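You operate a simulated robot arm through the tools that you are given. There is no shell and no other tool. Be economical: measure what you need, move in short steps, check, and stop when the job is done.

Carry out the task below with a simulated robot arm. There is one attempt and no reset: what you move stays moved.

TASK
Change head 1 to the blue paint, flushing the line clear first.
Fine: shut paint 1 before the cup comes off, black cup to the cup mat, flush into the drip cup under its spout, open paint 1 last, no puddle.

The check looks at the end state, three seconds after you hand in, the way a careful person would. Anything else that was tipped, shoved, dropped, spilled or broken makes it a failure.

THE ROBOT
A 7-joint arm with a fingered hand, fixed in place. Base frame: the origin is at the foot of the arm, x ahead of it, y to its left, z up. Readings come in mm, degrees, newtons and seconds.
With the tool pointing down near the work surface it reaches from about 280 to 700 mm from the base axis. Its first joint turns from -69.0 to 172.0 degrees. Payload 3.4 kg.
The TCP is the grasp point between the finger pads, 25 mm short of the fingertips. In the tool frame z runs along the fingers and y along their closing line. The gripper opens to 88 mm. The gripper's body begins 29 mm behind the TCP. The gripper is a hand of 5 fingers: y runs from the thumb to the fingers, the wrist lies at [-13, -97, -162] in the tool frame, and closing takes about 1.5 s.
Orientation is that of the tool frame in the base frame, as a unit quaternion [x, y, z, w]. With the fingers straight down and the wrist toward the robot, the tool's x, y and z point along [0, 1, 0], [1, 0, 0] and [0, 0, -1] of the base frame.

THE INTERFACE
- The arm moves only by the tool step_arm. Its argument "targets" is a list of rows, each a list of 6 numbers: the shift along the base's x, y, z in mm, then the turn, a rotation vector about the base's x, y, z in degrees. In form: [[dx, dy, dz, wx, wy, wz], ...]. A call has 1 to 8 rows; each row shifts and turns the commanded pose from where the row before left it. "grip" is the closure in counts, from 0 (fully open) to 255 (shut), set as the call begins (left out, the last holds). A row lasts 0.2 s, in which the tool goes at most 50 mm and 8.6 degrees; a call with a longer step from one row to the next is refused whole, and so is a gripper value outside its range. Where a pose cannot be reached the arm comes as near as it can. A force on the tool above 40 N (or 10 N above the force at the start of the call, whichever is more), or a blocked arm, ends the call early, and 0.2 s more pass. The fingers move at their own pace (about 153 mm/s each) and stop on an object; they squeeze with about 21 N. The grip force told is the motor's: it shows also when the fingers shut on nothing. Time passes only in rows, and 0.2 s behind the last, so rows that do not move let the fingers close. The reply holds the time, the measured pose of the TCP, the force on the tool along the base axes, the opening and the grip force, in the units named above and with some noise, with the torque about the TCP (base axes, N m) and any sound that the robot's microphone picked up.
- Cameras (640 x 400 px; columns grow to the right, rows downward): "scene" is fixed at [387.9, 502.2, 1586.5]; the picture's right is [-0.99, -0.10, 0.00], its down [-0.07, 0.65, -0.76] and it looks along [0.08, -0.75, -0.65] (base axes); focal length 309 px, centre (320, 200). "wrist" rides on the gripper at [59, -79, -105] in the tool frame; the picture's right is [-0.73, 0.32, -0.61], its down [-0.62, -0.68, 0.38] and it looks along [-0.29, 0.66, 0.70] (tool axes); focal length 234 px, centre (320, 200). There is no depth. A picture from a camera that has moved, and an enlarged one, comes with that camera's place and axes in the base frame and with its lens. The place of the scene camera against the robot may be out by one fixed shift of up to 18 mm in any direction.
- capture(camera): a new picture of that camera. The clock stands still meanwhile.
- lift_body(by): slides the trunk up (or, below 0, down) by that many mm; the arm rides with it, the base frame stays. It gives what a move gives, with no picture.
- grasp_type(shape): the hand has 5 fingers and takes this shape, open, in about a second: jaw (thumb against the fingers, like two jaws); tri (thumb and two fingers); tip (a fingertip pinch); poke (one finger out to press); point (the index stretched); flat (the hand flat); cup (the hand cupped); fist (a fist). The gripper value then closes the fingers along that shape, each until it touches; the sizes above hold for jaw. It gives what a move gives, with no picture.
- enlarge(camera, box): a new picture of the part [left, top, right, bottom] of that camera's present view, enlarged. The clock stands still meanwhile.
- close_job(): hands the job in; it is judged then, once.

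Go step by step. Nothing tells you positions but the pictures and the camera data: compare them with the known pose of the tool, close in by small moves and look again before you grip or let go. The budget is 120 turns and 64 pictures, counting those below and the enlarged ones. Unless the task says otherwise, let go and move clear before handing in, and close with one line.

The tools are called after "Emit:" by a JSON object that holds its "name" and its "arguments". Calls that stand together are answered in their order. step_arm: Moves the arm, as the interface text tells. Its arguments: {"type":"object","properties":{"targets":{"type":"array","items":{"type":"array","items":{"type":"number"}}},"grip":{"type":"number"}},"required":["targets"]} The other tools are called the same way: lift_body (by) slides the trunk up or down; grasp_type (shape) gives the hand a shape; capture (camera) takes a picture; enlarge (camera, box) takes an enlarged picture of a part of a camera's view; close_job () hands the job in.

At the start:

```text
time_s: 0.0
tcp_pos: [327.7, -317.1, 1242.6]
tool_rot: [0.707, 0.707, 0.001, 0.001]
wrist_force: [-0.8, 0.3, 0.3]
ft_torque: [-0.01, -0.03, -0.04]
finger_gap: 87.7
finger_force: 0.0
shape: jaw
trunk travel left (down, up): [-700.0, 240.0]
```

scene: 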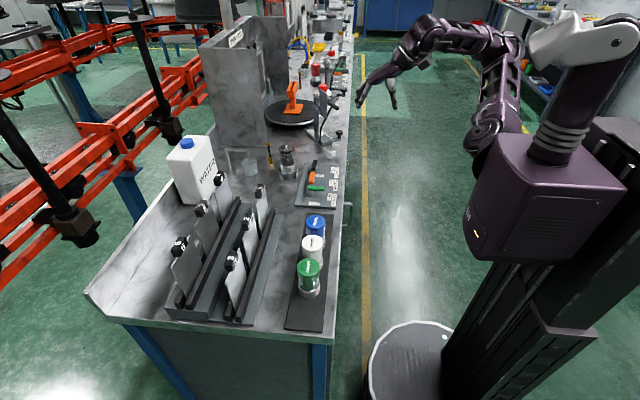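
wrist: 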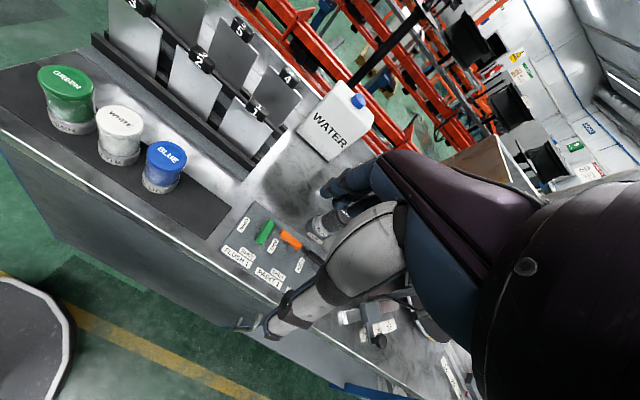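

I see a bench with paint cups (blue, white, green), a valve panel, spray heads and a turntable. I'll look closer before moving.

Emit:
{"name": "enlarge", "arguments": {"camera": "scene", "box": [220, 120, 360, 210]}}

Emit:
{"name": "enlarge", "arguments": {"camera": "scene", "box": [250, 40, 370, 150]}}

Emit:
{"name": "enlarge", "arguments": {"camera": "wrist", "box": [180, 160, 420, 360]}}

```text
4.44 times, centred on (290, 165) of scene
camera zoom: at [387.9, 502.2, 1586.5], right [-0.99, -0.1, 0.0], down [-0.07, 0.65, -0.76], along [0.08, -0.75, -0.65], focal length 1375 px, centre (453, 356)
```

zoom: 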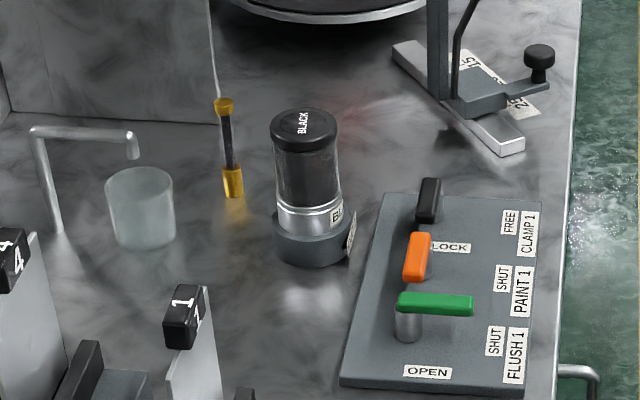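

```text
3.64 times, centred on (310, 95) of scene
camera zoom: at [387.9, 502.2, 1586.5], right [-0.99, -0.1, 0.0], down [-0.07, 0.65, -0.76], along [0.08, -0.75, -0.65], focal length 1125 px, centre (356, 582)
```

zoom: 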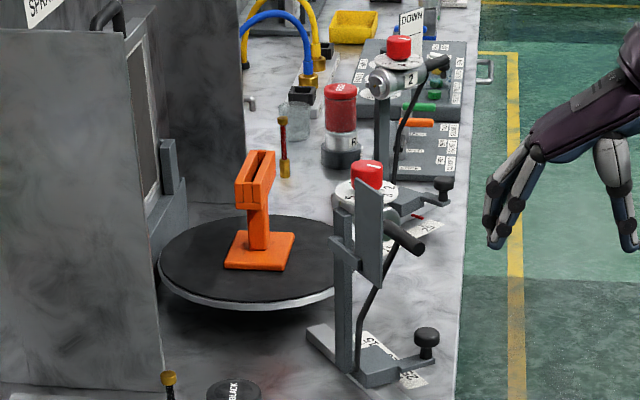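

```text
2.00 times, centred on (300, 260) of wrist
camera zoom: at [247.5, -259.4, 1347.7], right [0.32, -0.73, 0.61], down [-0.68, -0.62, -0.38], along [0.66, -0.29, -0.69], focal length 468 px, centre (360, 80)
```

zoom: 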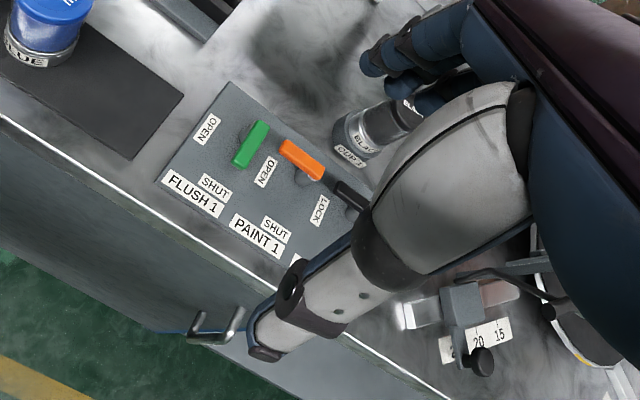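

The panel's handles all lie in a row: green flush (shut), orange paint (open), black clamp (lock). I'll lower the trunk and take a better look from the wrist.

Emit:
{"name": "lift_body", "arguments": {"by": -200}}

Emit:
{"name": "step_arm", "arguments": {"targets": [[-20, 40, 0, 0, 0, 0], [-20, 40, 0, 0, 0, 0], [0, 40, 0, 0, 0, 0], [0, 30, 0, 0, 0, 0]]}}

Emit:
{"name": "capture", "arguments": {"camera": "wrist"}}

Emit:
{"name": "capture", "arguments": {"camera": "scene"}}

```text
time_s: 2.2
tcp_pos: [327.4, -317.8, 1042.6]
tool_rot: [0.707, 0.708, 0.001, 0.001]
wrist_force: [0.5, -0.3, 0.3]
ft_torque: [-0.01, 0.01, 0.01]
finger_gap: 87.6
finger_force: 0.1
shape: jaw
trunk travel left (down, up): [-500.0, 440.0]
```

```text
time_s: 3.2
tcp_pos: [290.5, -166.8, 1050.5]
tool_rot: [0.707, 0.707, -0.002, 0.0]
wrist_force: [-0.3, -0.3, -0.6]
ft_torque: [0.0, 0.02, 0.0]
finger_gap: 87.7
finger_force: 0.0
shape: jaw
out of reach, approached as far as the arm can: row 3, 4
trunk travel left (down, up): [-500.0, 440.0]
```

```text
58 pictures are left
camera wrist: at [211.4, -108.9, 1155.7], right [0.32, -0.73, 0.61], down [-0.68, -0.62, -0.38], along [0.66, -0.29, -0.7], focal length 234 px, centre (320, 200)
```

wrist: 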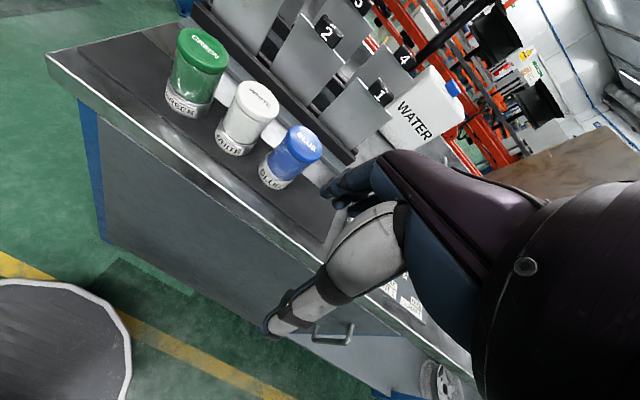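

```text
57 pictures are left
```

scene: 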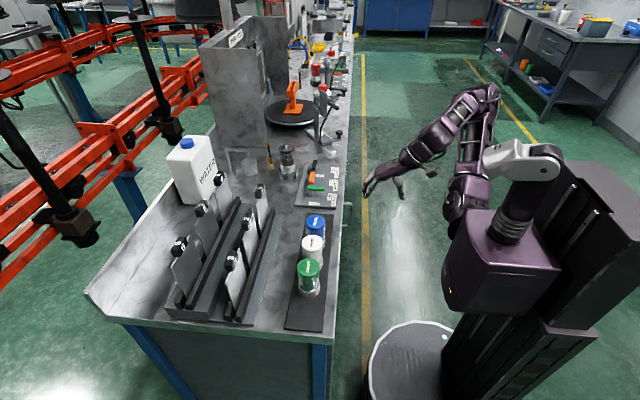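

Blue cup lid top is about (467,-135,955); table about z 860. Now I'll go up and along the bench to see panel and socket from the wrist camera.

Emit:
{"name": "step_arm", "arguments": {"targets": [[10, -40, 20, 0, 0, 0], [10, -45, 20, 0, 0, 0], [5, -45, 20, 0, 0, 0], [5, -45, 20, 0, 0, 0], [5, -45, 10, 0, 0, 0], [5, -45, 10, 0, 0, 0], [0, -45, 0, 0, 0, 0], [0, -20, 0, 0, 0, 0]]}}

Emit:
{"name": "capture", "arguments": {"camera": "wrist"}}

Emit:
{"name": "enlarge", "arguments": {"camera": "wrist", "box": [120, 80, 360, 230]}}

```text
refused: row 2 steps farther than a row can; nothing moved
```

```text
56 pictures are left
camera wrist: at [211.4, -108.9, 1155.7], right [0.32, -0.73, 0.61], down [-0.68, -0.62, -0.38], along [0.66, -0.29, -0.7], focal length 234 px, centre (320, 200)
```

wrist: 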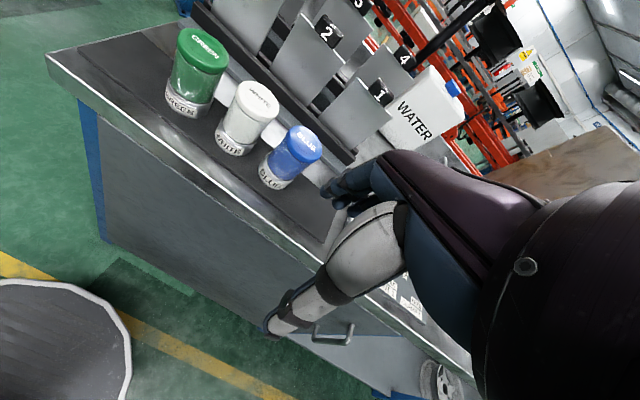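

```text
2.67 times, centred on (240, 155) of wrist
camera zoom: at [211.4, -108.9, 1155.7], right [0.32, -0.73, 0.61], down [-0.68, -0.62, -0.38], along [0.66, -0.29, -0.7], focal length 624 px, centre (533, 320)
```

zoom: 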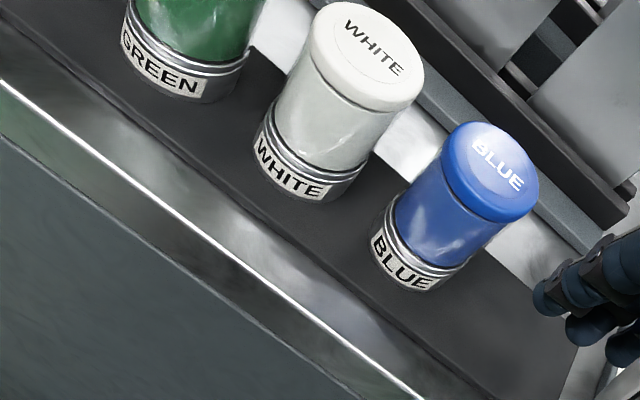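

The move was refused for step size; I'll redo it with shorter rows.

Emit:
{"name": "step_arm", "arguments": {"targets": [[10, -35, 25, 0, 0, 0], [5, -40, 25, 0, 0, 0], [5, -40, 25, 0, 0, 0], [5, -40, 25, 0, 0, 0], [5, -45, 0, 0, 0, 0], [5, -45, 0, 0, 0, 0], [0, -45, 0, 0, 0, 0], [0, -40, 0, 0, 0, 0]]}}

Emit:
{"name": "enlarge", "arguments": {"camera": "wrist", "box": [100, 60, 420, 260]}}

```text
time_s: 5.0
tcp_pos: [340.7, -417.4, 1117.2]
tool_rot: [0.709, 0.706, 0.0, 0.001]
wrist_force: [0.0, -1.2, 0.3]
ft_torque: [0.0, 0.03, -0.02]
finger_gap: 87.6
finger_force: 0.0
shape: jaw
out of reach, approached as far as the arm can: row 6, 7, 8
trunk travel left (down, up): [-500.0, 440.0]
```

```text
2.00 times, centred on (260, 160) of wrist
camera zoom: at [259.7, -359.5, 1222.6], right [0.32, -0.73, 0.61], down [-0.68, -0.62, -0.38], along [0.66, -0.29, -0.69], focal length 468 px, centre (440, 280)
```

zoom: 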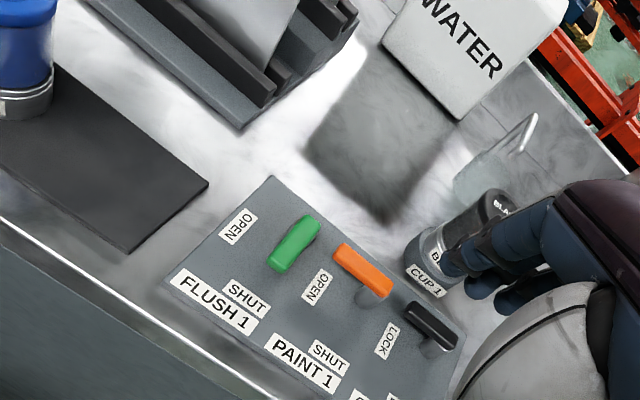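

Pivots look to be near x≈514, y≈-362 (flush), -442 (paint), -522 (clamp), handle tops z≈900. I'll yaw the hand to radial, lower the trunk for more reach, and take the poke shape.

Emit:
{"name": "step_arm", "arguments": {"targets": [[0, 0, 0, 0, 0, -8], [0, 0, 0, 0, 0, -8], [0, 0, 0, 0, 0, -8], [0, 0, 0, 0, 0, -8], [0, 0, 0, 0, 0, -8]]}}

Emit:
{"name": "lift_body", "arguments": {"by": -100}}

Emit:
{"name": "grasp_type", "arguments": {"shape": "poke"}}

Emit:
{"name": "capture", "arguments": {"camera": "wrist"}}

Emit:
{"name": "capture", "arguments": {"camera": "scene"}}

```text
time_s: 6.2
tcp_pos: [341.1, -415.6, 1118.9]
tool_rot: [0.907, 0.421, 0.001, 0.0]
wrist_force: [0.2, 0.5, -0.7]
ft_torque: [-0.04, 0.02, -0.02]
finger_gap: 87.8
finger_force: 0.1
shape: jaw
trunk travel left (down, up): [-500.0, 440.0]
```

```text
time_s: 7.5
tcp_pos: [340.4, -415.8, 1019.2]
tool_rot: [0.906, 0.423, 0.0, 0.001]
wrist_force: [0.4, 0.0, -0.2]
ft_torque: [0.01, -0.02, 0.0]
finger_gap: 87.9
finger_force: 0.2
shape: jaw
trunk travel left (down, up): [-400.0, 540.0]
```

```text
time_s: 8.4
tcp_pos: [340.5, -416.4, 1017.4]
tool_rot: [0.906, 0.422, 0.001, 0.0]
wrist_force: [1.0, -0.5, -0.6]
ft_torque: [-0.04, -0.02, 0.01]
finger_gap: 0.0
finger_force: 0.0
shape: poke
trunk travel left (down, up): [-400.0, 540.0]
```

```text
53 pictures are left
camera wrist: at [317.2, -321.8, 1123.4], right [-0.22, -0.76, 0.61], down [-0.92, -0.04, -0.38], along [0.32, -0.65, -0.7], focal length 234 px, centre (320, 200)
```

wrist: 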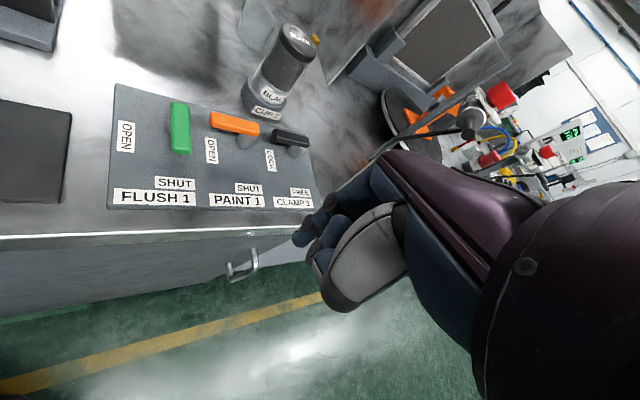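

```text
52 pictures are left
```

scene: 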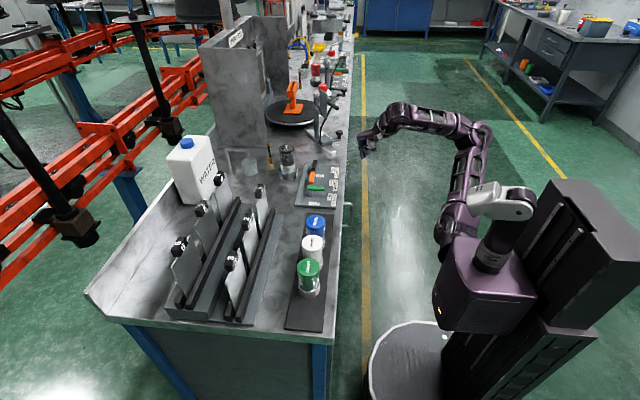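

Good clear view. Enlarging the handles and the hand's poke shape.

Emit:
{"name": "enlarge", "arguments": {"camera": "wrist", "box": [80, 0, 340, 220]}}

Emit:
{"name": "enlarge", "arguments": {"camera": "wrist", "box": [260, 150, 440, 330]}}

Emit:
{"name": "enlarge", "arguments": {"camera": "scene", "box": [270, 90, 430, 200]}}

```text
1.82 times, centred on (210, 110) of wrist
camera zoom: at [317.2, -321.8, 1123.4], right [-0.22, -0.76, 0.61], down [-0.92, -0.04, -0.38], along [0.32, -0.65, -0.7], focal length 426 px, centre (520, 364)
```

zoom: 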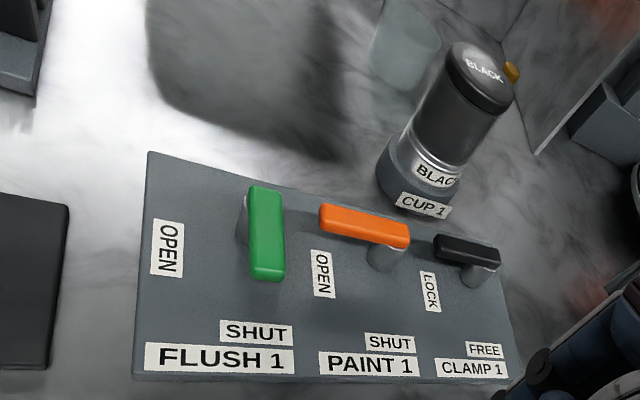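

```text
2.22 times, centred on (350, 240) of wrist
camera zoom: at [317.2, -321.8, 1123.4], right [-0.22, -0.76, 0.61], down [-0.92, -0.04, -0.38], along [0.32, -0.65, -0.7], focal length 520 px, centre (253, 111)
```

zoom: 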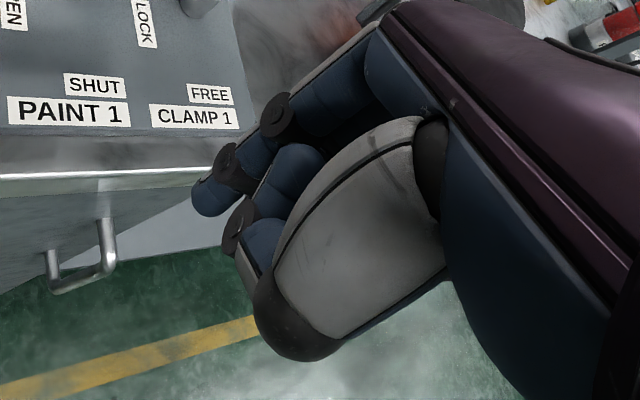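

```text
3.64 times, centred on (350, 145) of scene
camera zoom: at [387.9, 502.2, 1586.5], right [-0.99, -0.1, 0.0], down [-0.07, 0.65, -0.76], along [0.08, -0.75, -0.65], focal length 1125 px, centre (211, 400)
```

zoom: 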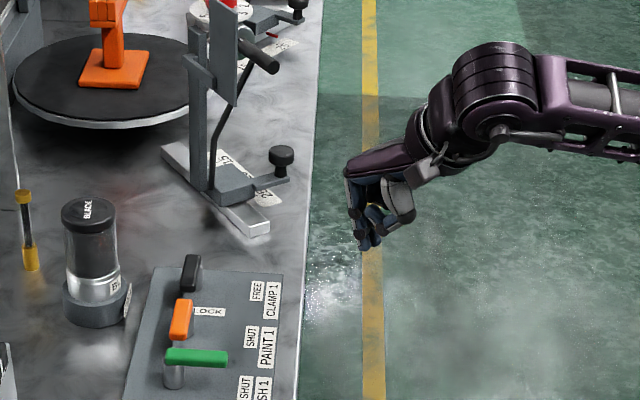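

Paint handle spans y≈-452…-397 at x≈515, top z≈900, pivoting at its -y end; it must turn toward the robot. I'll bring the poking finger over the +x side of its free end.

Emit:
{"name": "step_arm", "arguments": {"targets": [[40, 2, -10, 0, 0, 0], [40, 2, -10, 0, 0, 0], [40, 2, -10, 0, 0, 0], [40, 2, -10, 0, 0, 0], [40, 2, -10, 0, 0, 0]]}}

Emit:
{"name": "enlarge", "arguments": {"camera": "wrist", "box": [160, 120, 440, 320]}}

Emit:
{"name": "enlarge", "arguments": {"camera": "scene", "box": [260, 120, 360, 200]}}

```text
time_s: 9.6
tcp_pos: [542.9, -406.6, 967.6]
tool_rot: [0.906, 0.423, 0.0, 0.0]
wrist_force: [1.0, -0.4, 0.0]
ft_torque: [0.04, -0.01, 0.0]
finger_gap: 0.3
finger_force: 0.1
shape: poke
trunk travel left (down, up): [-400.0, 540.0]
```

```text
2.00 times, centred on (300, 220) of wrist
camera zoom: at [518.8, -311.2, 1072.4], right [-0.22, -0.76, 0.61], down [-0.92, -0.04, -0.38], along [0.32, -0.65, -0.7], focal length 468 px, centre (360, 160)
```

zoom: 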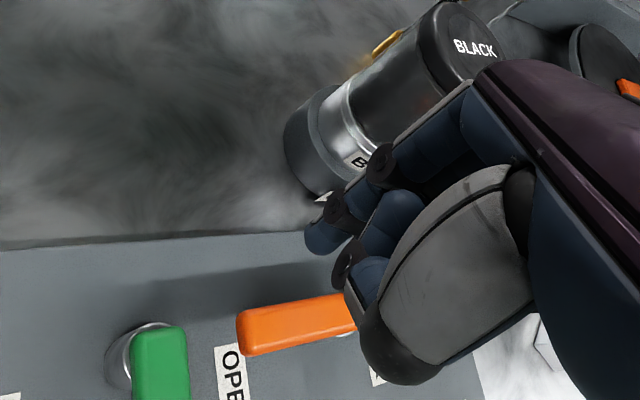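

```text
5.00 times, centred on (310, 160) of scene
camera zoom: at [387.9, 502.2, 1586.5], right [-0.99, -0.1, 0.0], down [-0.07, 0.65, -0.76], along [0.08, -0.75, -0.65], focal length 1546 px, centre (370, 400)
```

zoom: 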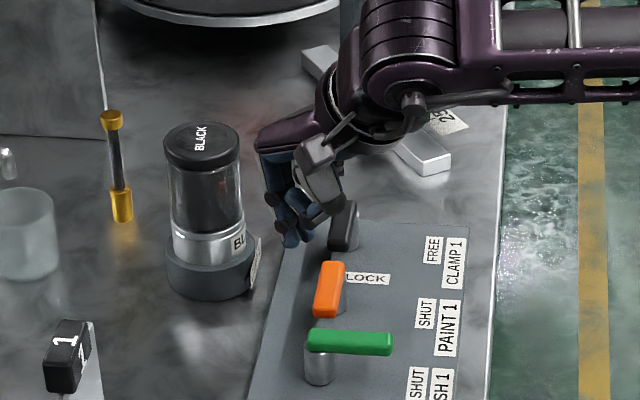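

Refining from two wrist views, the handle top is z≈890, tip near (525,-398), and my fingertip is at about (541,-391,958). I'll shift and come down part way, then look.

Emit:
{"name": "step_arm", "arguments": {"targets": [[4, -17, -20, 0, 0, 0], [0, 0, -30, 0, 0, 0], [0, 0, -12, 0, 0, 0]]}}

Emit:
{"name": "enlarge", "arguments": {"camera": "wrist", "box": [160, 120, 440, 320]}}

Emit:
{"name": "enlarge", "arguments": {"camera": "scene", "box": [260, 120, 360, 200]}}

```text
time_s: 10.4
tcp_pos: [544.2, -422.5, 904.8]
tool_rot: [0.907, 0.422, 0.001, 0.0]
wrist_force: [-0.1, 0.0, -0.6]
ft_torque: [-0.02, 0.01, -0.04]
finger_gap: 0.0
finger_force: 0.1
shape: poke
trunk travel left (down, up): [-400.0, 540.0]
```

```text
2.00 times, centred on (300, 220) of wrist
camera zoom: at [520.9, -327.9, 1010.5], right [-0.22, -0.76, 0.61], down [-0.92, -0.04, -0.38], along [0.32, -0.65, -0.7], focal length 468 px, centre (360, 160)
```

zoom: 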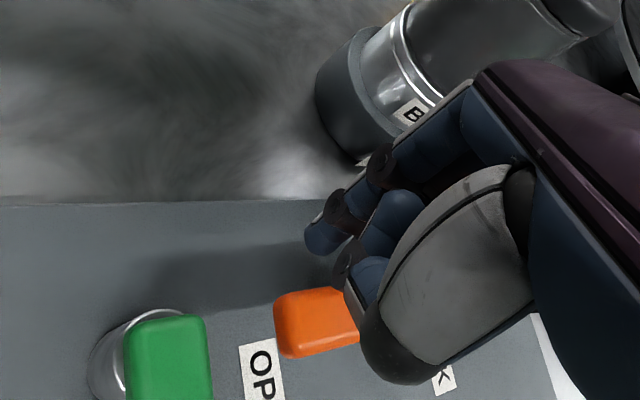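

```text
5.00 times, centred on (310, 160) of scene
camera zoom: at [387.9, 502.2, 1586.5], right [-0.99, -0.1, 0.0], down [-0.07, 0.65, -0.76], along [0.08, -0.75, -0.65], focal length 1546 px, centre (370, 400)
```

zoom: 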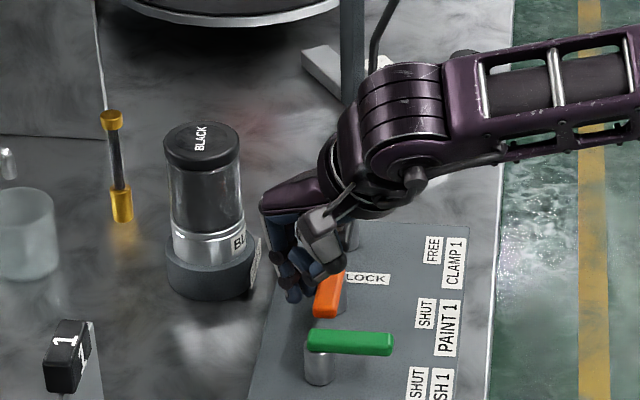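

The fingertip is beside the handle's tip and still slightly high. I'll lower 15 mm and start pushing toward the robot.

Emit:
{"name": "step_arm", "arguments": {"targets": [[0, 0, -8, 0, 0, 0], [0, 0, -7, 0, 0, 0], [-8, 0, 0, 0, 0, 0], [-8, 0, 0, 0, 0, 0]]}}

Emit:
{"name": "enlarge", "arguments": {"camera": "scene", "box": [260, 120, 360, 200]}}

```text
time_s: 11.4
tcp_pos: [529.0, -422.8, 893.1]
tool_rot: [0.906, 0.422, 0.001, 0.002]
wrist_force: [4.2, -0.2, 7.6]
ft_torque: [0.15, 0.06, 0.1]
finger_gap: 0.1
finger_force: 0.0
shape: poke
trunk travel left (down, up): [-400.0, 540.0]
```

```text
5.00 times, centred on (310, 160) of scene
camera zoom: at [387.9, 502.2, 1586.5], right [-0.99, -0.1, 0.0], down [-0.07, 0.65, -0.76], along [0.08, -0.75, -0.65], focal length 1546 px, centre (370, 400)
```

zoom: 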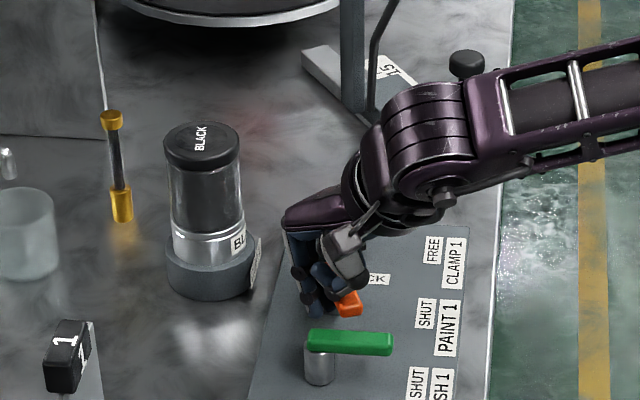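

The paint handle is turning. I'll ease up 2 mm and follow the arc to the stop.

Emit:
{"name": "step_arm", "arguments": {"targets": [[-8, -1, 2, 0, 0, 0], [-9, -3, 0, 0, 0, 0], [-8, -5, 0, 0, 0, 0], [-7, -7, 0, 0, 0, 0]]}}

Emit:
{"name": "enlarge", "arguments": {"camera": "scene", "box": [260, 120, 360, 200]}}

Emit:
{"name": "enlarge", "arguments": {"camera": "wrist", "box": [160, 120, 440, 320]}}

```text
time_s: 12.4
tcp_pos: [497.6, -432.9, 899.5]
tool_rot: [0.906, 0.424, 0.001, 0.006]
wrist_force: [9.4, 26.5, 16.7]
ft_torque: [0.02, 0.08, -0.07]
finger_gap: 0.0
finger_force: 0.0
shape: poke
trunk travel left (down, up): [-400.0, 540.0]
```

```text
5.00 times, centred on (310, 160) of scene
camera zoom: at [387.9, 502.2, 1586.5], right [-0.99, -0.1, 0.0], down [-0.07, 0.65, -0.76], along [0.08, -0.75, -0.65], focal length 1546 px, centre (370, 400)
```

zoom: 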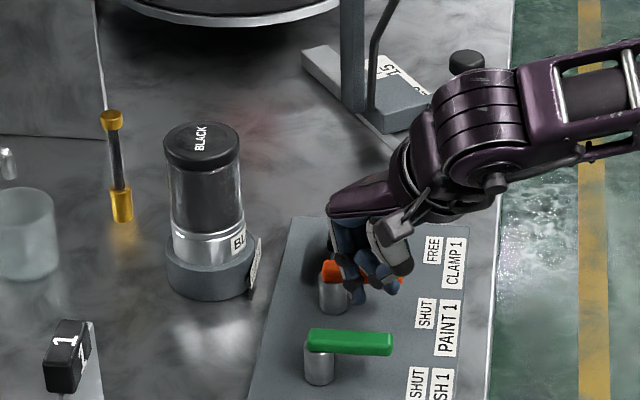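

```text
2.00 times, centred on (300, 220) of wrist
camera zoom: at [472.5, -337.5, 1003.8], right [-0.22, -0.76, 0.61], down [-0.92, -0.05, -0.39], along [0.32, -0.65, -0.69], focal length 468 px, centre (360, 160)
```

zoom: 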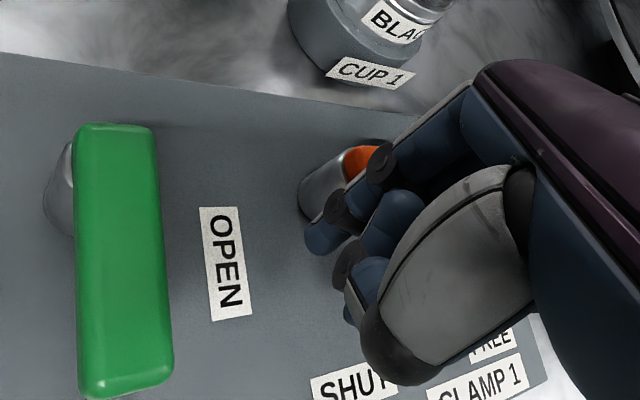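

The handle appears against its stop at SHUT. I'll back off, rise, and check it.

Emit:
{"name": "step_arm", "arguments": {"targets": [[0, 12, 2, 0, 0, 0], [0, 6, 20, 0, 0, 0], [0, 0, 40, 0, 0, 0]]}}

Emit:
{"name": "enlarge", "arguments": {"camera": "scene", "box": [260, 120, 360, 200]}}

Emit:
{"name": "capture", "arguments": {"camera": "wrist"}}

```text
time_s: 13.2
tcp_pos: [497.5, -423.5, 956.2]
tool_rot: [0.906, 0.422, -0.002, 0.0]
wrist_force: [0.4, -0.1, 0.0]
ft_torque: [-0.01, -0.02, -0.01]
finger_gap: 0.0
finger_force: 0.1
shape: poke
trunk travel left (down, up): [-400.0, 540.0]
```

```text
5.00 times, centred on (310, 160) of scene
camera zoom: at [387.9, 502.2, 1586.5], right [-0.99, -0.1, 0.0], down [-0.07, 0.65, -0.76], along [0.08, -0.75, -0.65], focal length 1546 px, centre (370, 400)
```

zoom: 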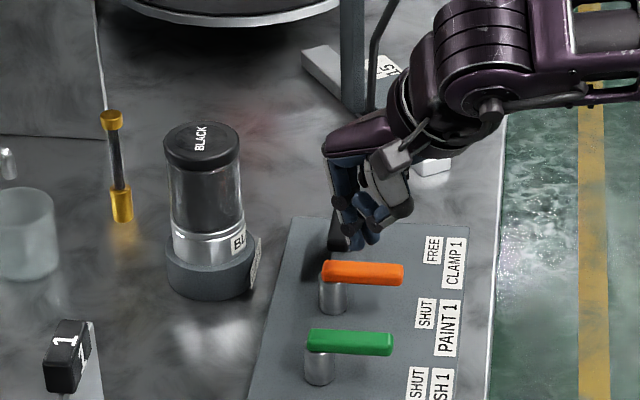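

```text
40 pictures are left
camera wrist: at [473.8, -327.7, 1061.4], right [-0.22, -0.76, 0.61], down [-0.92, -0.04, -0.38], along [0.32, -0.65, -0.69], focal length 234 px, centre (320, 200)
```

wrist: 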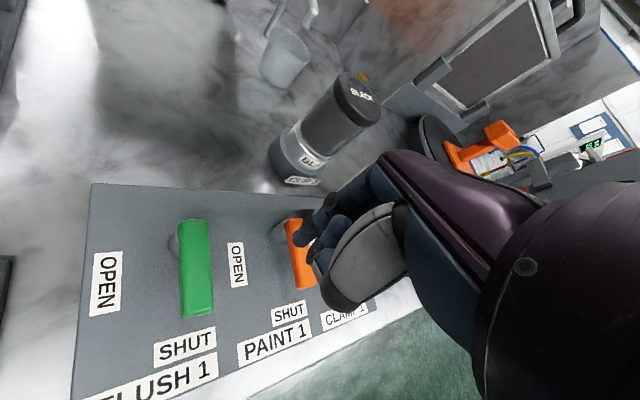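

Paint 1 is shut. Next the clamp handle, same motion about 82 mm further along -y; first go above it and check reach and clearance to the black cup.

Emit:
{"name": "step_arm", "arguments": {"targets": [[0, -10, 35, 0, 0, 0], [10, -35, 0, 0, 0, 0], [15, -35, 0, 0, 0, 0], [17, 0, 0, 0, 0, 0]]}}

Emit:
{"name": "enlarge", "arguments": {"camera": "wrist", "box": [160, 70, 480, 320]}}

Emit:
{"name": "enlarge", "arguments": {"camera": "scene", "box": [260, 110, 360, 190]}}

```text
time_s: 14.2
tcp_pos: [538.8, -502.9, 991.1]
tool_rot: [0.906, 0.423, -0.001, 0.0]
wrist_force: [-0.6, -0.3, -0.7]
ft_torque: [0.01, 0.02, 0.01]
finger_gap: 0.1
finger_force: 0.1
shape: poke
trunk travel left (down, up): [-400.0, 540.0]
```

```text
1.60 times, centred on (320, 195) of wrist
camera zoom: at [515.8, -407.1, 1095.2], right [-0.22, -0.76, 0.61], down [-0.92, -0.04, -0.38], along [0.32, -0.65, -0.69], focal length 375 px, centre (320, 208)
```

zoom: 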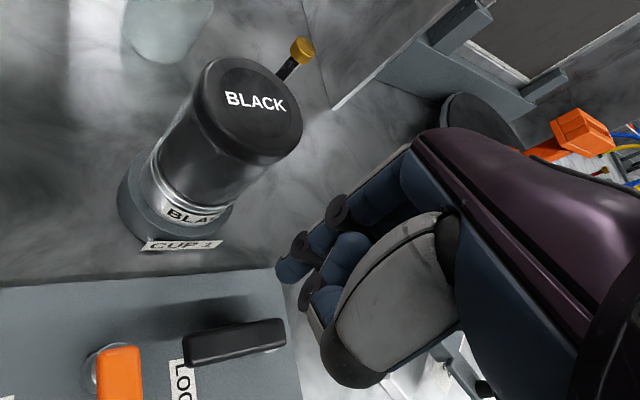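

```text
5.00 times, centred on (310, 150) of scene
camera zoom: at [387.9, 502.2, 1586.5], right [-0.99, -0.1, 0.0], down [-0.07, 0.65, -0.76], along [0.08, -0.75, -0.65], focal length 1546 px, centre (370, 450)
```

zoom: 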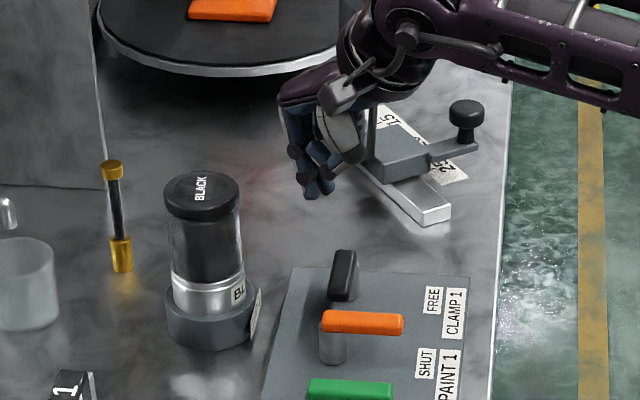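

Reach is fine and clearance to the cup is ~20 mm. Clamp handle spans y -484…-544 at x≈525. I'll lower beside its free end.

Emit:
{"name": "step_arm", "arguments": {"targets": [[6, -6, -30, 0, 0, 0], [0, 0, -40, 0, 0, 0], [0, 0, -28, 0, 0, 0]]}}

Emit:
{"name": "enlarge", "arguments": {"camera": "scene", "box": [260, 110, 360, 190]}}

```text
time_s: 15.0
tcp_pos: [544.3, -506.6, 893.9]
tool_rot: [0.906, 0.423, 0.0, 0.001]
wrist_force: [1.5, -0.6, 1.0]
ft_torque: [0.02, -0.01, 0.01]
finger_gap: 0.0
finger_force: 0.0
shape: poke
trunk travel left (down, up): [-400.0, 540.0]
```

```text
5.00 times, centred on (310, 150) of scene
camera zoom: at [387.9, 502.2, 1586.5], right [-0.99, -0.1, 0.0], down [-0.07, 0.65, -0.76], along [0.08, -0.75, -0.65], focal length 1546 px, centre (370, 450)
```

zoom: 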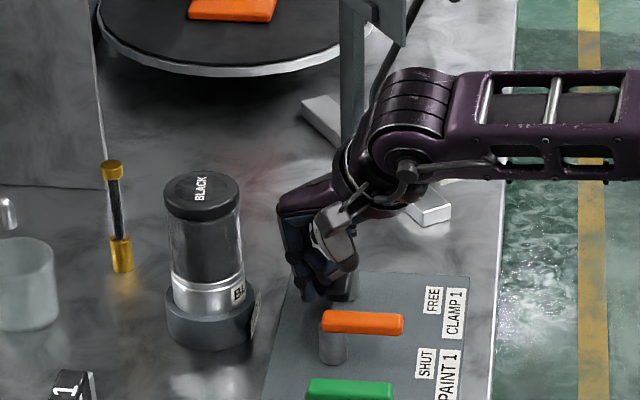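

Now push the clamp handle along the same arc.

Emit:
{"name": "step_arm", "arguments": {"targets": [[-8, 0, 0, 0, 0, 0], [-8, 0, 1, 0, 0, 0], [-8, -1, 1, 0, 0, 0], [-9, -3, 0, 0, 0, 0], [-8, -5, 0, 0, 0, 0], [-7, -7, 0, 0, 0, 0]]}}

Emit:
{"name": "enlarge", "arguments": {"camera": "scene", "box": [260, 110, 360, 190]}}

```text
time_s: 16.4
tcp_pos: [497.8, -516.0, 899.1]
tool_rot: [0.906, 0.424, 0.003, 0.005]
wrist_force: [9.6, 26.2, 15.4]
ft_torque: [0.01, -0.01, -0.05]
finger_gap: 0.0
finger_force: 0.1
shape: poke
trunk travel left (down, up): [-400.0, 540.0]
```

```text
5.00 times, centred on (310, 150) of scene
camera zoom: at [387.9, 502.2, 1586.5], right [-0.99, -0.1, 0.0], down [-0.07, 0.65, -0.76], along [0.08, -0.75, -0.65], focal length 1546 px, centre (370, 450)
```

zoom: 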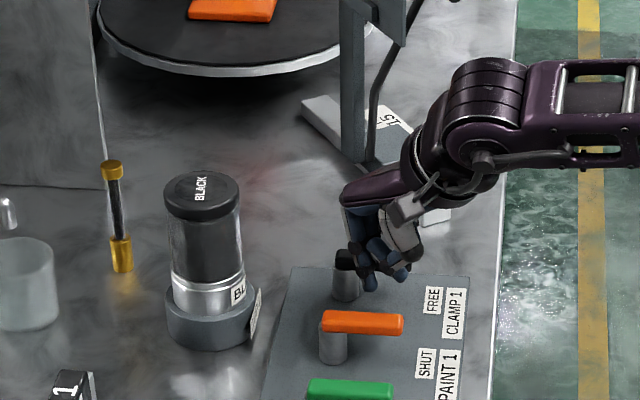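

Clamp is at FREE with the same end force. I'll back off and up, switch to jaw, and retract before re-orienting the hand for a sideways-closing grasp.

Emit:
{"name": "step_arm", "arguments": {"targets": [[0, 12, 2, 0, 0, 0], [0, 6, 20, 0, 0, 0], [0, 0, 45, 0, 0, 0], [-15, 20, 40, 0, 0, 0], [-20, 40, 20, 0, 0, 0], [-25, 40, 10, 0, 0, 0], [-25, 40, 10, 0, 0, 0], [0, 10, 40, 0, 0, 0]]}}

Emit:
{"name": "grasp_type", "arguments": {"shape": "jaw"}}

Emit:
{"name": "step_arm", "arguments": {"targets": [[0, 0, 0, 0.44, -5.07, -6.23], [0, 0, 0, 0.44, -5.07, -6.23], [0, 0, 0, 0.44, -5.07, -6.23], [0, 0, 0, 0.44, -5.07, -6.23], [0, 0, 0, 0.44, -5.07, -6.23], [0, 0, 0, 0.44, -5.07, -6.23]]}}

```text
time_s: 18.2
tcp_pos: [410.8, -352.9, 1081.9]
tool_rot: [0.907, 0.422, -0.001, 0.001]
wrist_force: [0.5, -0.7, 0.3]
ft_torque: [0.02, 0.02, -0.02]
finger_gap: 0.0
finger_force: 0.0
shape: poke
trunk travel left (down, up): [-400.0, 540.0]
```

```text
time_s: 19.1
tcp_pos: [412.0, -353.1, 1079.3]
tool_rot: [0.906, 0.423, -0.001, 0.001]
wrist_force: [-0.4, 0.7, -0.8]
ft_torque: [0.03, 0.0, 0.01]
finger_gap: 87.6
finger_force: 0.1
shape: jaw
trunk travel left (down, up): [-400.0, 540.0]
```

```text
time_s: 20.5
tcp_pos: [413.3, -355.6, 1081.1]
tool_rot: [0.961, 0.097, 0.242, 0.09]
wrist_force: [0.3, 0.3, 0.2]
ft_torque: [0.03, -0.01, 0.02]
finger_gap: 87.7
finger_force: 0.1
shape: jaw
trunk travel left (down, up): [-400.0, 540.0]
```

Emit:
{"name": "step_arm", "arguments": {"targets": [[0, 0, 0, 0.44, -5.07, -6.23], [0, 0, 0, 0.44, -5.07, -6.23], [0, 0, 0, 0.44, -5.07, -6.23], [0, 0, 0, 0.44, -5.07, -6.23], [0, 0, 0, 0.44, -5.07, -6.23], [0, 0, 0, 0.44, -5.07, -6.23], [0, 0, 0, 0.44, -5.07, -6.23]]}}

Emit:
{"name": "capture", "arguments": {"camera": "wrist"}}

Emit:
{"name": "capture", "arguments": {"camera": "scene"}}

```text
time_s: 22.1
tcp_pos: [416.3, -484.7, 1030.2]
tool_rot: [0.813, -0.297, 0.472, 0.17]
wrist_force: [0.5, -0.6, 0.1]
ft_torque: [0.0, 0.02, -0.03]
finger_gap: 87.9
finger_force: 0.0
shape: jaw
out of reach, approached as far as the arm can: row 2, 3, 4, 5, 6, 7
trunk travel left (down, up): [-400.0, 540.0]
```

```text
35 pictures are left
camera wrist: at [418.5, -385.6, 1134.2], right [-0.89, 0.33, -0.33], down [0.46, 0.51, -0.73], along [-0.07, -0.8, -0.6], focal length 234 px, centre (320, 200)
```

wrist: 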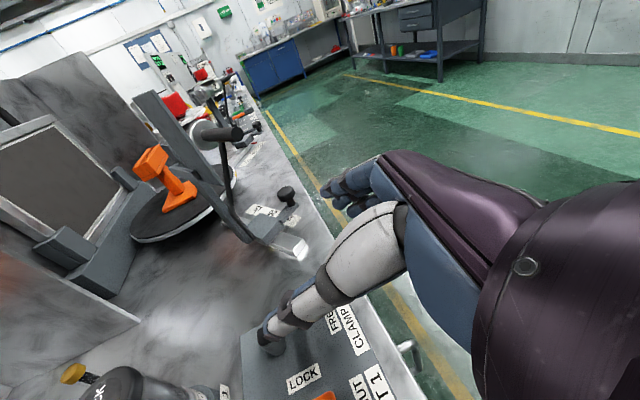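

```text
34 pictures are left
```

scene: 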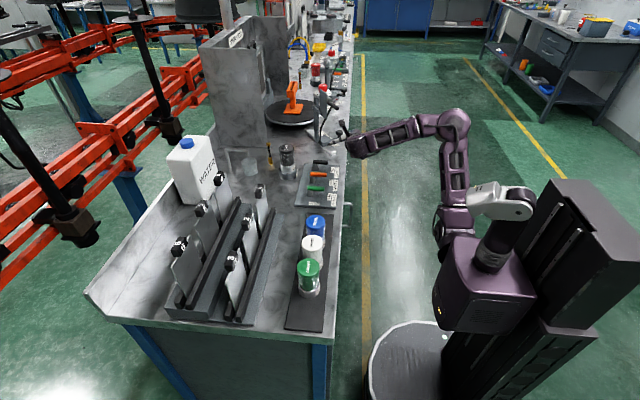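

That handedness exceeds the wrist's range. I'll undo it and try the opposite roll.

Emit:
{"name": "step_arm", "arguments": {"targets": [[0, 0, 0, -0.44, 5.07, 6.23], [0, 0, 0, -0.44, 5.07, 6.23], [0, 0, 0, -0.44, 5.07, 6.23], [0, 0, 0, -0.44, 5.07, 6.23], [0, 0, 0, -0.44, 5.07, 6.23], [0, 0, 0, -0.44, 5.07, 6.23], [0, 0, 0, -0.44, 5.07, 6.23]]}}

```text
time_s: 23.7
tcp_pos: [415.5, -483.5, 1032.6]
tool_rot: [0.961, 0.099, 0.243, 0.088]
wrist_force: [-1.1, 0.6, -0.8]
ft_torque: [0.02, 0.0, 0.05]
finger_gap: 88.0
finger_force: 0.1
shape: jaw
trunk travel left (down, up): [-400.0, 540.0]
```

Emit:
{"name": "step_arm", "arguments": {"targets": [[0, 20, 10, -0.44, 5.07, 6.23], [0, 20, 10, -0.44, 5.07, 6.23], [0, 20, 10, -0.44, 5.07, 6.23], [0, 20, 10, -0.44, 5.07, 6.23], [0, 20, 10, -0.44, 5.07, 6.23], [0, 30, 0, -0.44, 5.07, 6.23]]}}

```text
time_s: 25.1
tcp_pos: [415.0, -351.8, 1079.8]
tool_rot: [0.906, 0.424, -0.001, 0.0]
wrist_force: [0.2, 0.1, -0.4]
ft_torque: [0.01, -0.01, 0.02]
finger_gap: 87.9
finger_force: 0.0
shape: jaw
trunk travel left (down, up): [-400.0, 540.0]
```

Emit:
{"name": "step_arm", "arguments": {"targets": [[0, 0, 0, -5.07, -0.44, 6.23], [0, 0, 0, -5.07, -0.44, 6.23], [0, 0, 0, -5.07, -0.44, 6.23], [0, 0, 0, -5.07, -0.44, 6.23], [0, 0, 0, -5.07, -0.44, 6.23], [0, 0, 0, -5.07, -0.44, 6.23], [0, 0, 0, -5.07, -0.44, 6.23]]}}

Emit:
{"name": "step_arm", "arguments": {"targets": [[0, 0, 0, -5.07, -0.44, 6.23], [0, 0, 0, -5.07, -0.44, 6.23], [0, 0, 0, -5.07, -0.44, 6.23], [0, 0, 0, -5.07, -0.44, 6.23], [0, 0, 0, -5.07, -0.44, 6.23], [0, 0, 0, -5.07, -0.44, 6.23]]}}

Emit:
{"name": "capture", "arguments": {"camera": "scene"}}

```text
time_s: 26.7
tcp_pos: [415.7, -353.5, 1081.1]
tool_rot: [0.644, 0.704, -0.103, 0.282]
wrist_force: [1.0, -0.1, 0.3]
ft_torque: [-0.01, 0.02, 0.0]
finger_gap: 87.6
finger_force: 0.0
shape: jaw
trunk travel left (down, up): [-400.0, 540.0]
```

```text
time_s: 28.1
tcp_pos: [417.2, -354.5, 1081.4]
tool_rot: [0.593, 0.732, -0.115, 0.317]
wrist_force: [0.3, -0.3, -0.5]
ft_torque: [-0.01, -0.01, 0.0]
finger_gap: 87.9
finger_force: 0.1
shape: jaw
out of reach, approached as far as the arm can: row 2, 3, 4, 5, 6
trunk travel left (down, up): [-400.0, 540.0]
```

```text
33 pictures are left
```

scene: 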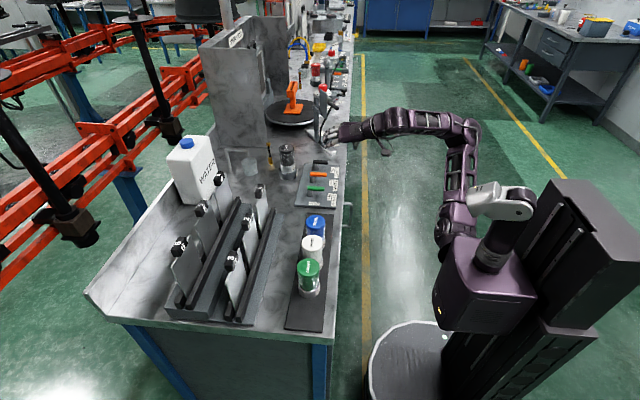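

The wrist can't roll that far either, but a plain top-down grasp with the closing line radial is adequate if reach allows. Returning to vertical, then testing reach above the black cup.

Emit:
{"name": "step_arm", "arguments": {"targets": [[0, 0, 0, 5.07, 0.44, -6.23], [0, 0, 0, 5.07, 0.44, -6.23], [0, 0, 0, 5.07, 0.44, -6.23], [0, 0, 0, 5.07, 0.44, -6.23], [0, 0, 0, 5.07, 0.44, -6.23], [0, 0, 0, 5.07, 0.44, -6.23], [0, 0, 0, 5.07, 0.44, -6.23], [0, 0, 0, 5.07, 0.44, -6.23]]}}

Emit:
{"name": "step_arm", "arguments": {"targets": [[36, -23, 0, 0, 0, 0], [36, -23, 0, 0, 0, 0], [36, -23, 0, 0, 0, 0], [36, -23, 0, 0, 0, 0], [36, -23, 0, 0, 0, 0], [20, -20, 0, 0, 0, 0]]}}

```text
time_s: 29.9
tcp_pos: [416.7, -354.8, 1079.7]
tool_rot: [0.907, 0.422, 0.0, 0.0]
wrist_force: [-0.1, 0.7, -0.2]
ft_torque: [0.05, -0.04, 0.02]
finger_gap: 87.8
finger_force: 0.0
shape: jaw
trunk travel left (down, up): [-400.0, 540.0]
```

```text
time_s: 31.3
tcp_pos: [564.5, -457.2, 1057.7]
tool_rot: [0.907, 0.422, 0.0, 0.001]
wrist_force: [-0.3, 0.5, -0.3]
ft_torque: [0.01, -0.02, -0.02]
finger_gap: 87.6
finger_force: 0.0
shape: jaw
out of reach, approached as far as the arm can: row 4, 5, 6
trunk travel left (down, up): [-400.0, 540.0]
```

Vertical reach stops at radius ~726, so I need a tilted hand with the closing line kept level. I'll raise the trunk 100, pull in a little, then yaw +48° and tilt 42° about the closing line.

Emit:
{"name": "lift_body", "arguments": {"by": 100}}

Emit:
{"name": "step_arm", "arguments": {"targets": [[-30, 25, 0, 0, 0, 0], [-30, 25, 0, 0, 0, 0], [0, 0, 0, 0, 0, 8], [0, 0, 0, 0, 0, 8], [0, 0, 0, 0, 0, 8], [0, 0, 0, 0, 0, 8], [0, 0, 0, 0, 0, 8], [0, 0, 0, 0, 0, 8]]}}

Emit:
{"name": "step_arm", "arguments": {"targets": [[0, 0, 0, -6.93, -0.97, 0], [0, 0, 0, -6.93, -0.97, 0], [0, 0, 0, -6.93, -0.97, 0], [0, 0, 0, -6.93, -0.97, 0], [0, 0, 0, -6.93, -0.97, 0], [0, 0, 0, -6.93, -0.97, 0]]}}

```text
time_s: 32.6
tcp_pos: [564.6, -457.0, 1158.1]
tool_rot: [0.906, 0.422, 0.001, 0.001]
wrist_force: [-0.3, 0.0, -0.2]
ft_torque: [0.0, -0.01, 0.01]
finger_gap: 87.8
finger_force: 0.1
shape: jaw
trunk travel left (down, up): [-500.0, 440.0]
```

```text
time_s: 34.4
tcp_pos: [451.4, -379.4, 1111.9]
tool_rot: [0.661, 0.751, 0.004, 0.004]
wrist_force: [0.4, -0.2, -0.4]
ft_torque: [-0.01, 0.01, 0.0]
finger_gap: 87.8
finger_force: 0.1
shape: jaw
out of reach, approached as far as the arm can: row 7, 8
trunk travel left (down, up): [-500.0, 440.0]
```

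```text
time_s: 35.8
tcp_pos: [452.2, -378.5, 1111.0]
tool_rot: [0.613, 0.704, -0.236, 0.271]
wrist_force: [0.3, -0.8, -0.3]
ft_torque: [-0.01, -0.03, 0.03]
finger_gap: 88.0
finger_force: 0.2
shape: jaw
trunk travel left (down, up): [-500.0, 440.0]
```

Orientation achieved. Now test reach to directly above the black cup.

Emit:
{"name": "step_arm", "arguments": {"targets": [[34, -23, -10, 0, 0, 0], [34, -23, -10, 0, 0, 0], [34, -23, -10, 0, 0, 0], [34, -23, -10, 0, 0, 0], [34, -23, -10, 0, 0, 0]]}}

Emit:
{"name": "capture", "arguments": {"camera": "wrist"}}

Emit:
{"name": "enlarge", "arguments": {"camera": "scene", "box": [220, 80, 380, 190]}}

```text
time_s: 37.0
tcp_pos: [531.8, -428.8, 1089.0]
tool_rot: [0.613, 0.704, -0.233, 0.271]
wrist_force: [0.0, 0.5, -0.2]
ft_torque: [0.0, -0.02, 0.03]
finger_gap: 87.8
finger_force: 0.2
shape: jaw
out of reach, approached as far as the arm can: row 3, 4, 5
trunk travel left (down, up): [-500.0, 440.0]
```

```text
32 pictures are left
camera wrist: at [436.3, -328.0, 1126.8], right [0.34, -0.09, 0.94], down [-0.57, -0.81, 0.13], along [0.75, -0.58, -0.32], focal length 234 px, centre (320, 200)
```

wrist: 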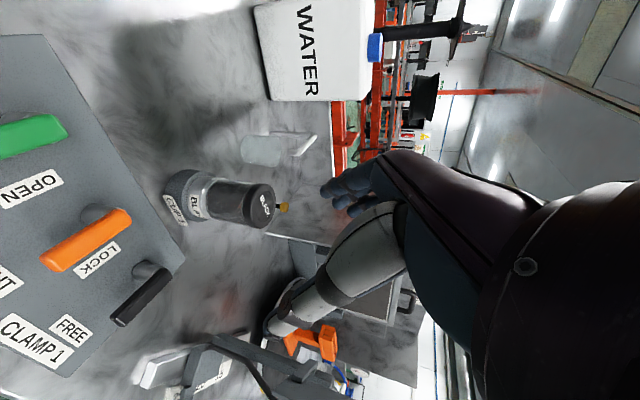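

```text
3.64 times, centred on (300, 135) of scene
camera zoom: at [387.9, 502.2, 1586.5], right [-0.99, -0.1, 0.0], down [-0.07, 0.65, -0.76], along [0.08, -0.75, -0.65], focal length 1125 px, centre (393, 436)
```

zoom: 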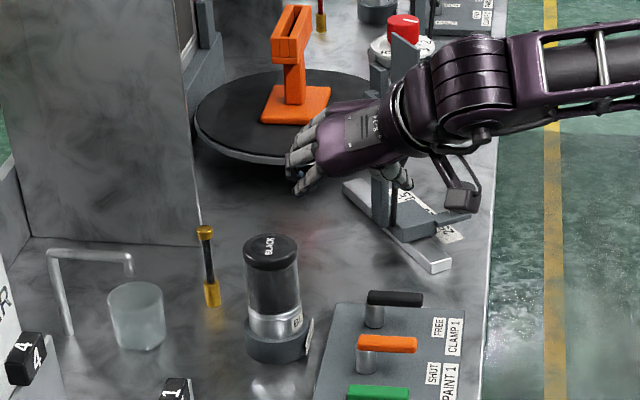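

The wrist range limits that pose. I'll go back to vertical and instead probe reach at lower relative height, allowing a slight outward tilt of the hand.

Emit:
{"name": "step_arm", "arguments": {"targets": [[-20, 10, 0, 6.93, 0.97, 0], [-20, 10, 0, 6.93, 0.97, 0], [-10, 10, 0, 6.93, 0.97, 0], [0, 0, 0, 6.93, 0.97, 0], [0, 0, 0, 6.93, 0.97, 0], [0, 0, 0, 6.93, 0.97, 0]]}}

Emit:
{"name": "step_arm", "arguments": {"targets": [[0, 0, 0, 0, 0, -8], [0, 0, 0, 0, 0, -8], [0, 0, 0, 0, 0, -8], [0, 0, 0, 0, 0, -8], [0, 0, 0, 0, 0, -8], [0, 0, 0, 0, 0, -6]]}}

Emit:
{"name": "step_arm", "arguments": {"targets": [[30, -21, -10, 0, 0, 0], [30, -21, -10, 0, 0, 0], [25, -20, 0, 0, 0, 0], [25, -20, 0, 0, 0, 0], [25, -20, 0, 0, 0, 0], [20, -10, 0, 0, 0, 0]]}}

```text
time_s: 38.4
tcp_pos: [489.4, -442.2, 1100.5]
tool_rot: [0.636, 0.695, -0.211, 0.261]
wrist_force: [-0.8, -0.1, 0.5]
ft_torque: [-0.03, 0.01, -0.03]
finger_gap: 88.1
finger_force: 0.1
shape: jaw
out of reach, approached as far as the arm can: row 1, 2, 3, 4, 5, 6
trunk travel left (down, up): [-500.0, 440.0]
```

```text
time_s: 39.8
tcp_pos: [487.5, -452.7, 1095.6]
tool_rot: [0.858, 0.391, -0.294, 0.159]
wrist_force: [-0.3, 0.8, 0.1]
ft_torque: [-0.02, 0.0, -0.03]
finger_gap: 87.5
finger_force: 0.0
shape: jaw
out of reach, approached as far as the arm can: row 6
trunk travel left (down, up): [-500.0, 440.0]
```

```text
time_s: 41.2
tcp_pos: [571.0, -516.0, 1076.0]
tool_rot: [0.858, 0.391, -0.294, 0.158]
wrist_force: [0.3, 0.1, -0.3]
ft_torque: [0.0, -0.03, 0.0]
finger_gap: 88.1
finger_force: 0.0
shape: jaw
out of reach, approached as far as the arm can: row 4, 5, 6
trunk travel left (down, up): [-500.0, 440.0]
```

Interesting: this pose reached radius 770, so length isn't the limit. I'll untilt laterally and tilt the fingers ~15° outward, retracting a little meanwhile.

Emit:
{"name": "step_arm", "arguments": {"targets": [[-20, 18, 2, 5.96, -5.03, 0], [-20, 18, 2, 5.96, -5.03, 0], [-20, 18, 2, 5.96, -5.03, 0], [0, 0, 0, 5.96, -5.03, 0], [0, 0, 0, 5.96, -5.03, 0], [0, 0, 0, -4.84, -5.73, 0], [0, 0, 0, -4.84, -5.73, 0]]}}

Emit:
{"name": "step_arm", "arguments": {"targets": [[30, -10, -10, 0, 0, 0], [30, -10, 0, 0, 0, 0], [30, -10, 0, 0, 0, 0], [20, -2, 0, 0, 0, 0]]}}

```text
time_s: 42.8
tcp_pos: [511.6, -460.0, 1083.2]
tool_rot: [0.902, 0.405, 0.064, 0.132]
wrist_force: [-0.1, -0.1, 0.9]
ft_torque: [0.01, 0.0, -0.03]
finger_gap: 87.8
finger_force: 0.1
shape: jaw
trunk travel left (down, up): [-500.0, 440.0]
```

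```text
time_s: 43.8
tcp_pos: [622.0, -491.0, 1072.2]
tool_rot: [0.903, 0.405, 0.062, 0.131]
wrist_force: [0.3, -0.2, -0.4]
ft_torque: [0.02, 0.0, 0.0]
finger_gap: 88.2
finger_force: 0.1
shape: jaw
trunk travel left (down, up): [-500.0, 440.0]
```

Above the black cup now, with 16° outward tilt. Try halving the tilt and see whether it's still in reach.

Emit:
{"name": "step_arm", "arguments": {"targets": [[0, 0, 0, 2.6, 3.0, 0], [0, 0, 0, 2.6, 3.0, 0]]}}

Emit:
{"name": "capture", "arguments": {"camera": "wrist"}}

Emit:
{"name": "enlarge", "arguments": {"camera": "scene", "box": [240, 90, 360, 190]}}

```text
time_s: 44.4
tcp_pos: [622.8, -490.7, 1071.1]
tool_rot: [0.909, 0.409, 0.034, 0.069]
wrist_force: [0.4, 0.4, 0.4]
ft_torque: [0.0, -0.01, -0.01]
finger_gap: 87.9
finger_force: 0.0
shape: jaw
trunk travel left (down, up): [-500.0, 440.0]
```

```text
30 pictures are left
camera wrist: at [589.4, -385.8, 1163.2], right [-0.31, -0.7, 0.65], down [-0.87, -0.06, -0.49], along [0.37, -0.72, -0.59], focal length 234 px, centre (320, 200)
```

wrist: 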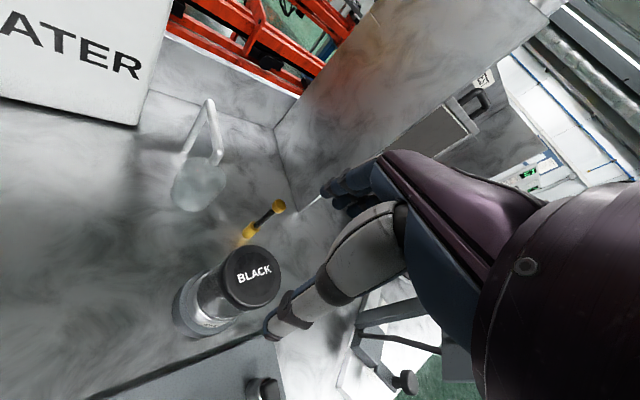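

```text
4.00 times, centred on (300, 140) of scene
camera zoom: at [387.9, 502.2, 1586.5], right [-0.99, -0.1, 0.0], down [-0.07, 0.65, -0.76], along [0.08, -0.75, -0.65], focal length 1237 px, centre (400, 440)
```

zoom: 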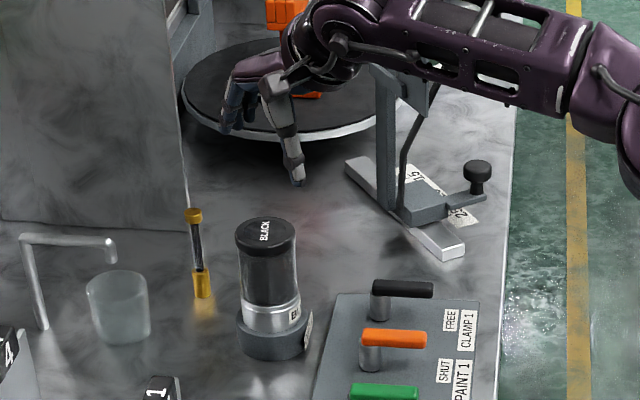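

Works with ~8° tilt. One more step to near vertical, if reachable, before descending by trunk.

Emit:
{"name": "step_arm", "arguments": {"targets": [[0, 0, 0, 2.0, 2.3, 0], [1, -1.5, 0, 2.0, 2.3, 0]]}}

```text
time_s: 45.0
tcp_pos: [620.9, -491.0, 1071.4]
tool_rot: [0.911, 0.41, 0.022, 0.045]
wrist_force: [-0.1, 0.4, 0.3]
ft_torque: [-0.01, -0.02, -0.01]
finger_gap: 88.2
finger_force: 0.1
shape: jaw
out of reach, approached as far as the arm can: row 2
trunk travel left (down, up): [-500.0, 440.0]
```

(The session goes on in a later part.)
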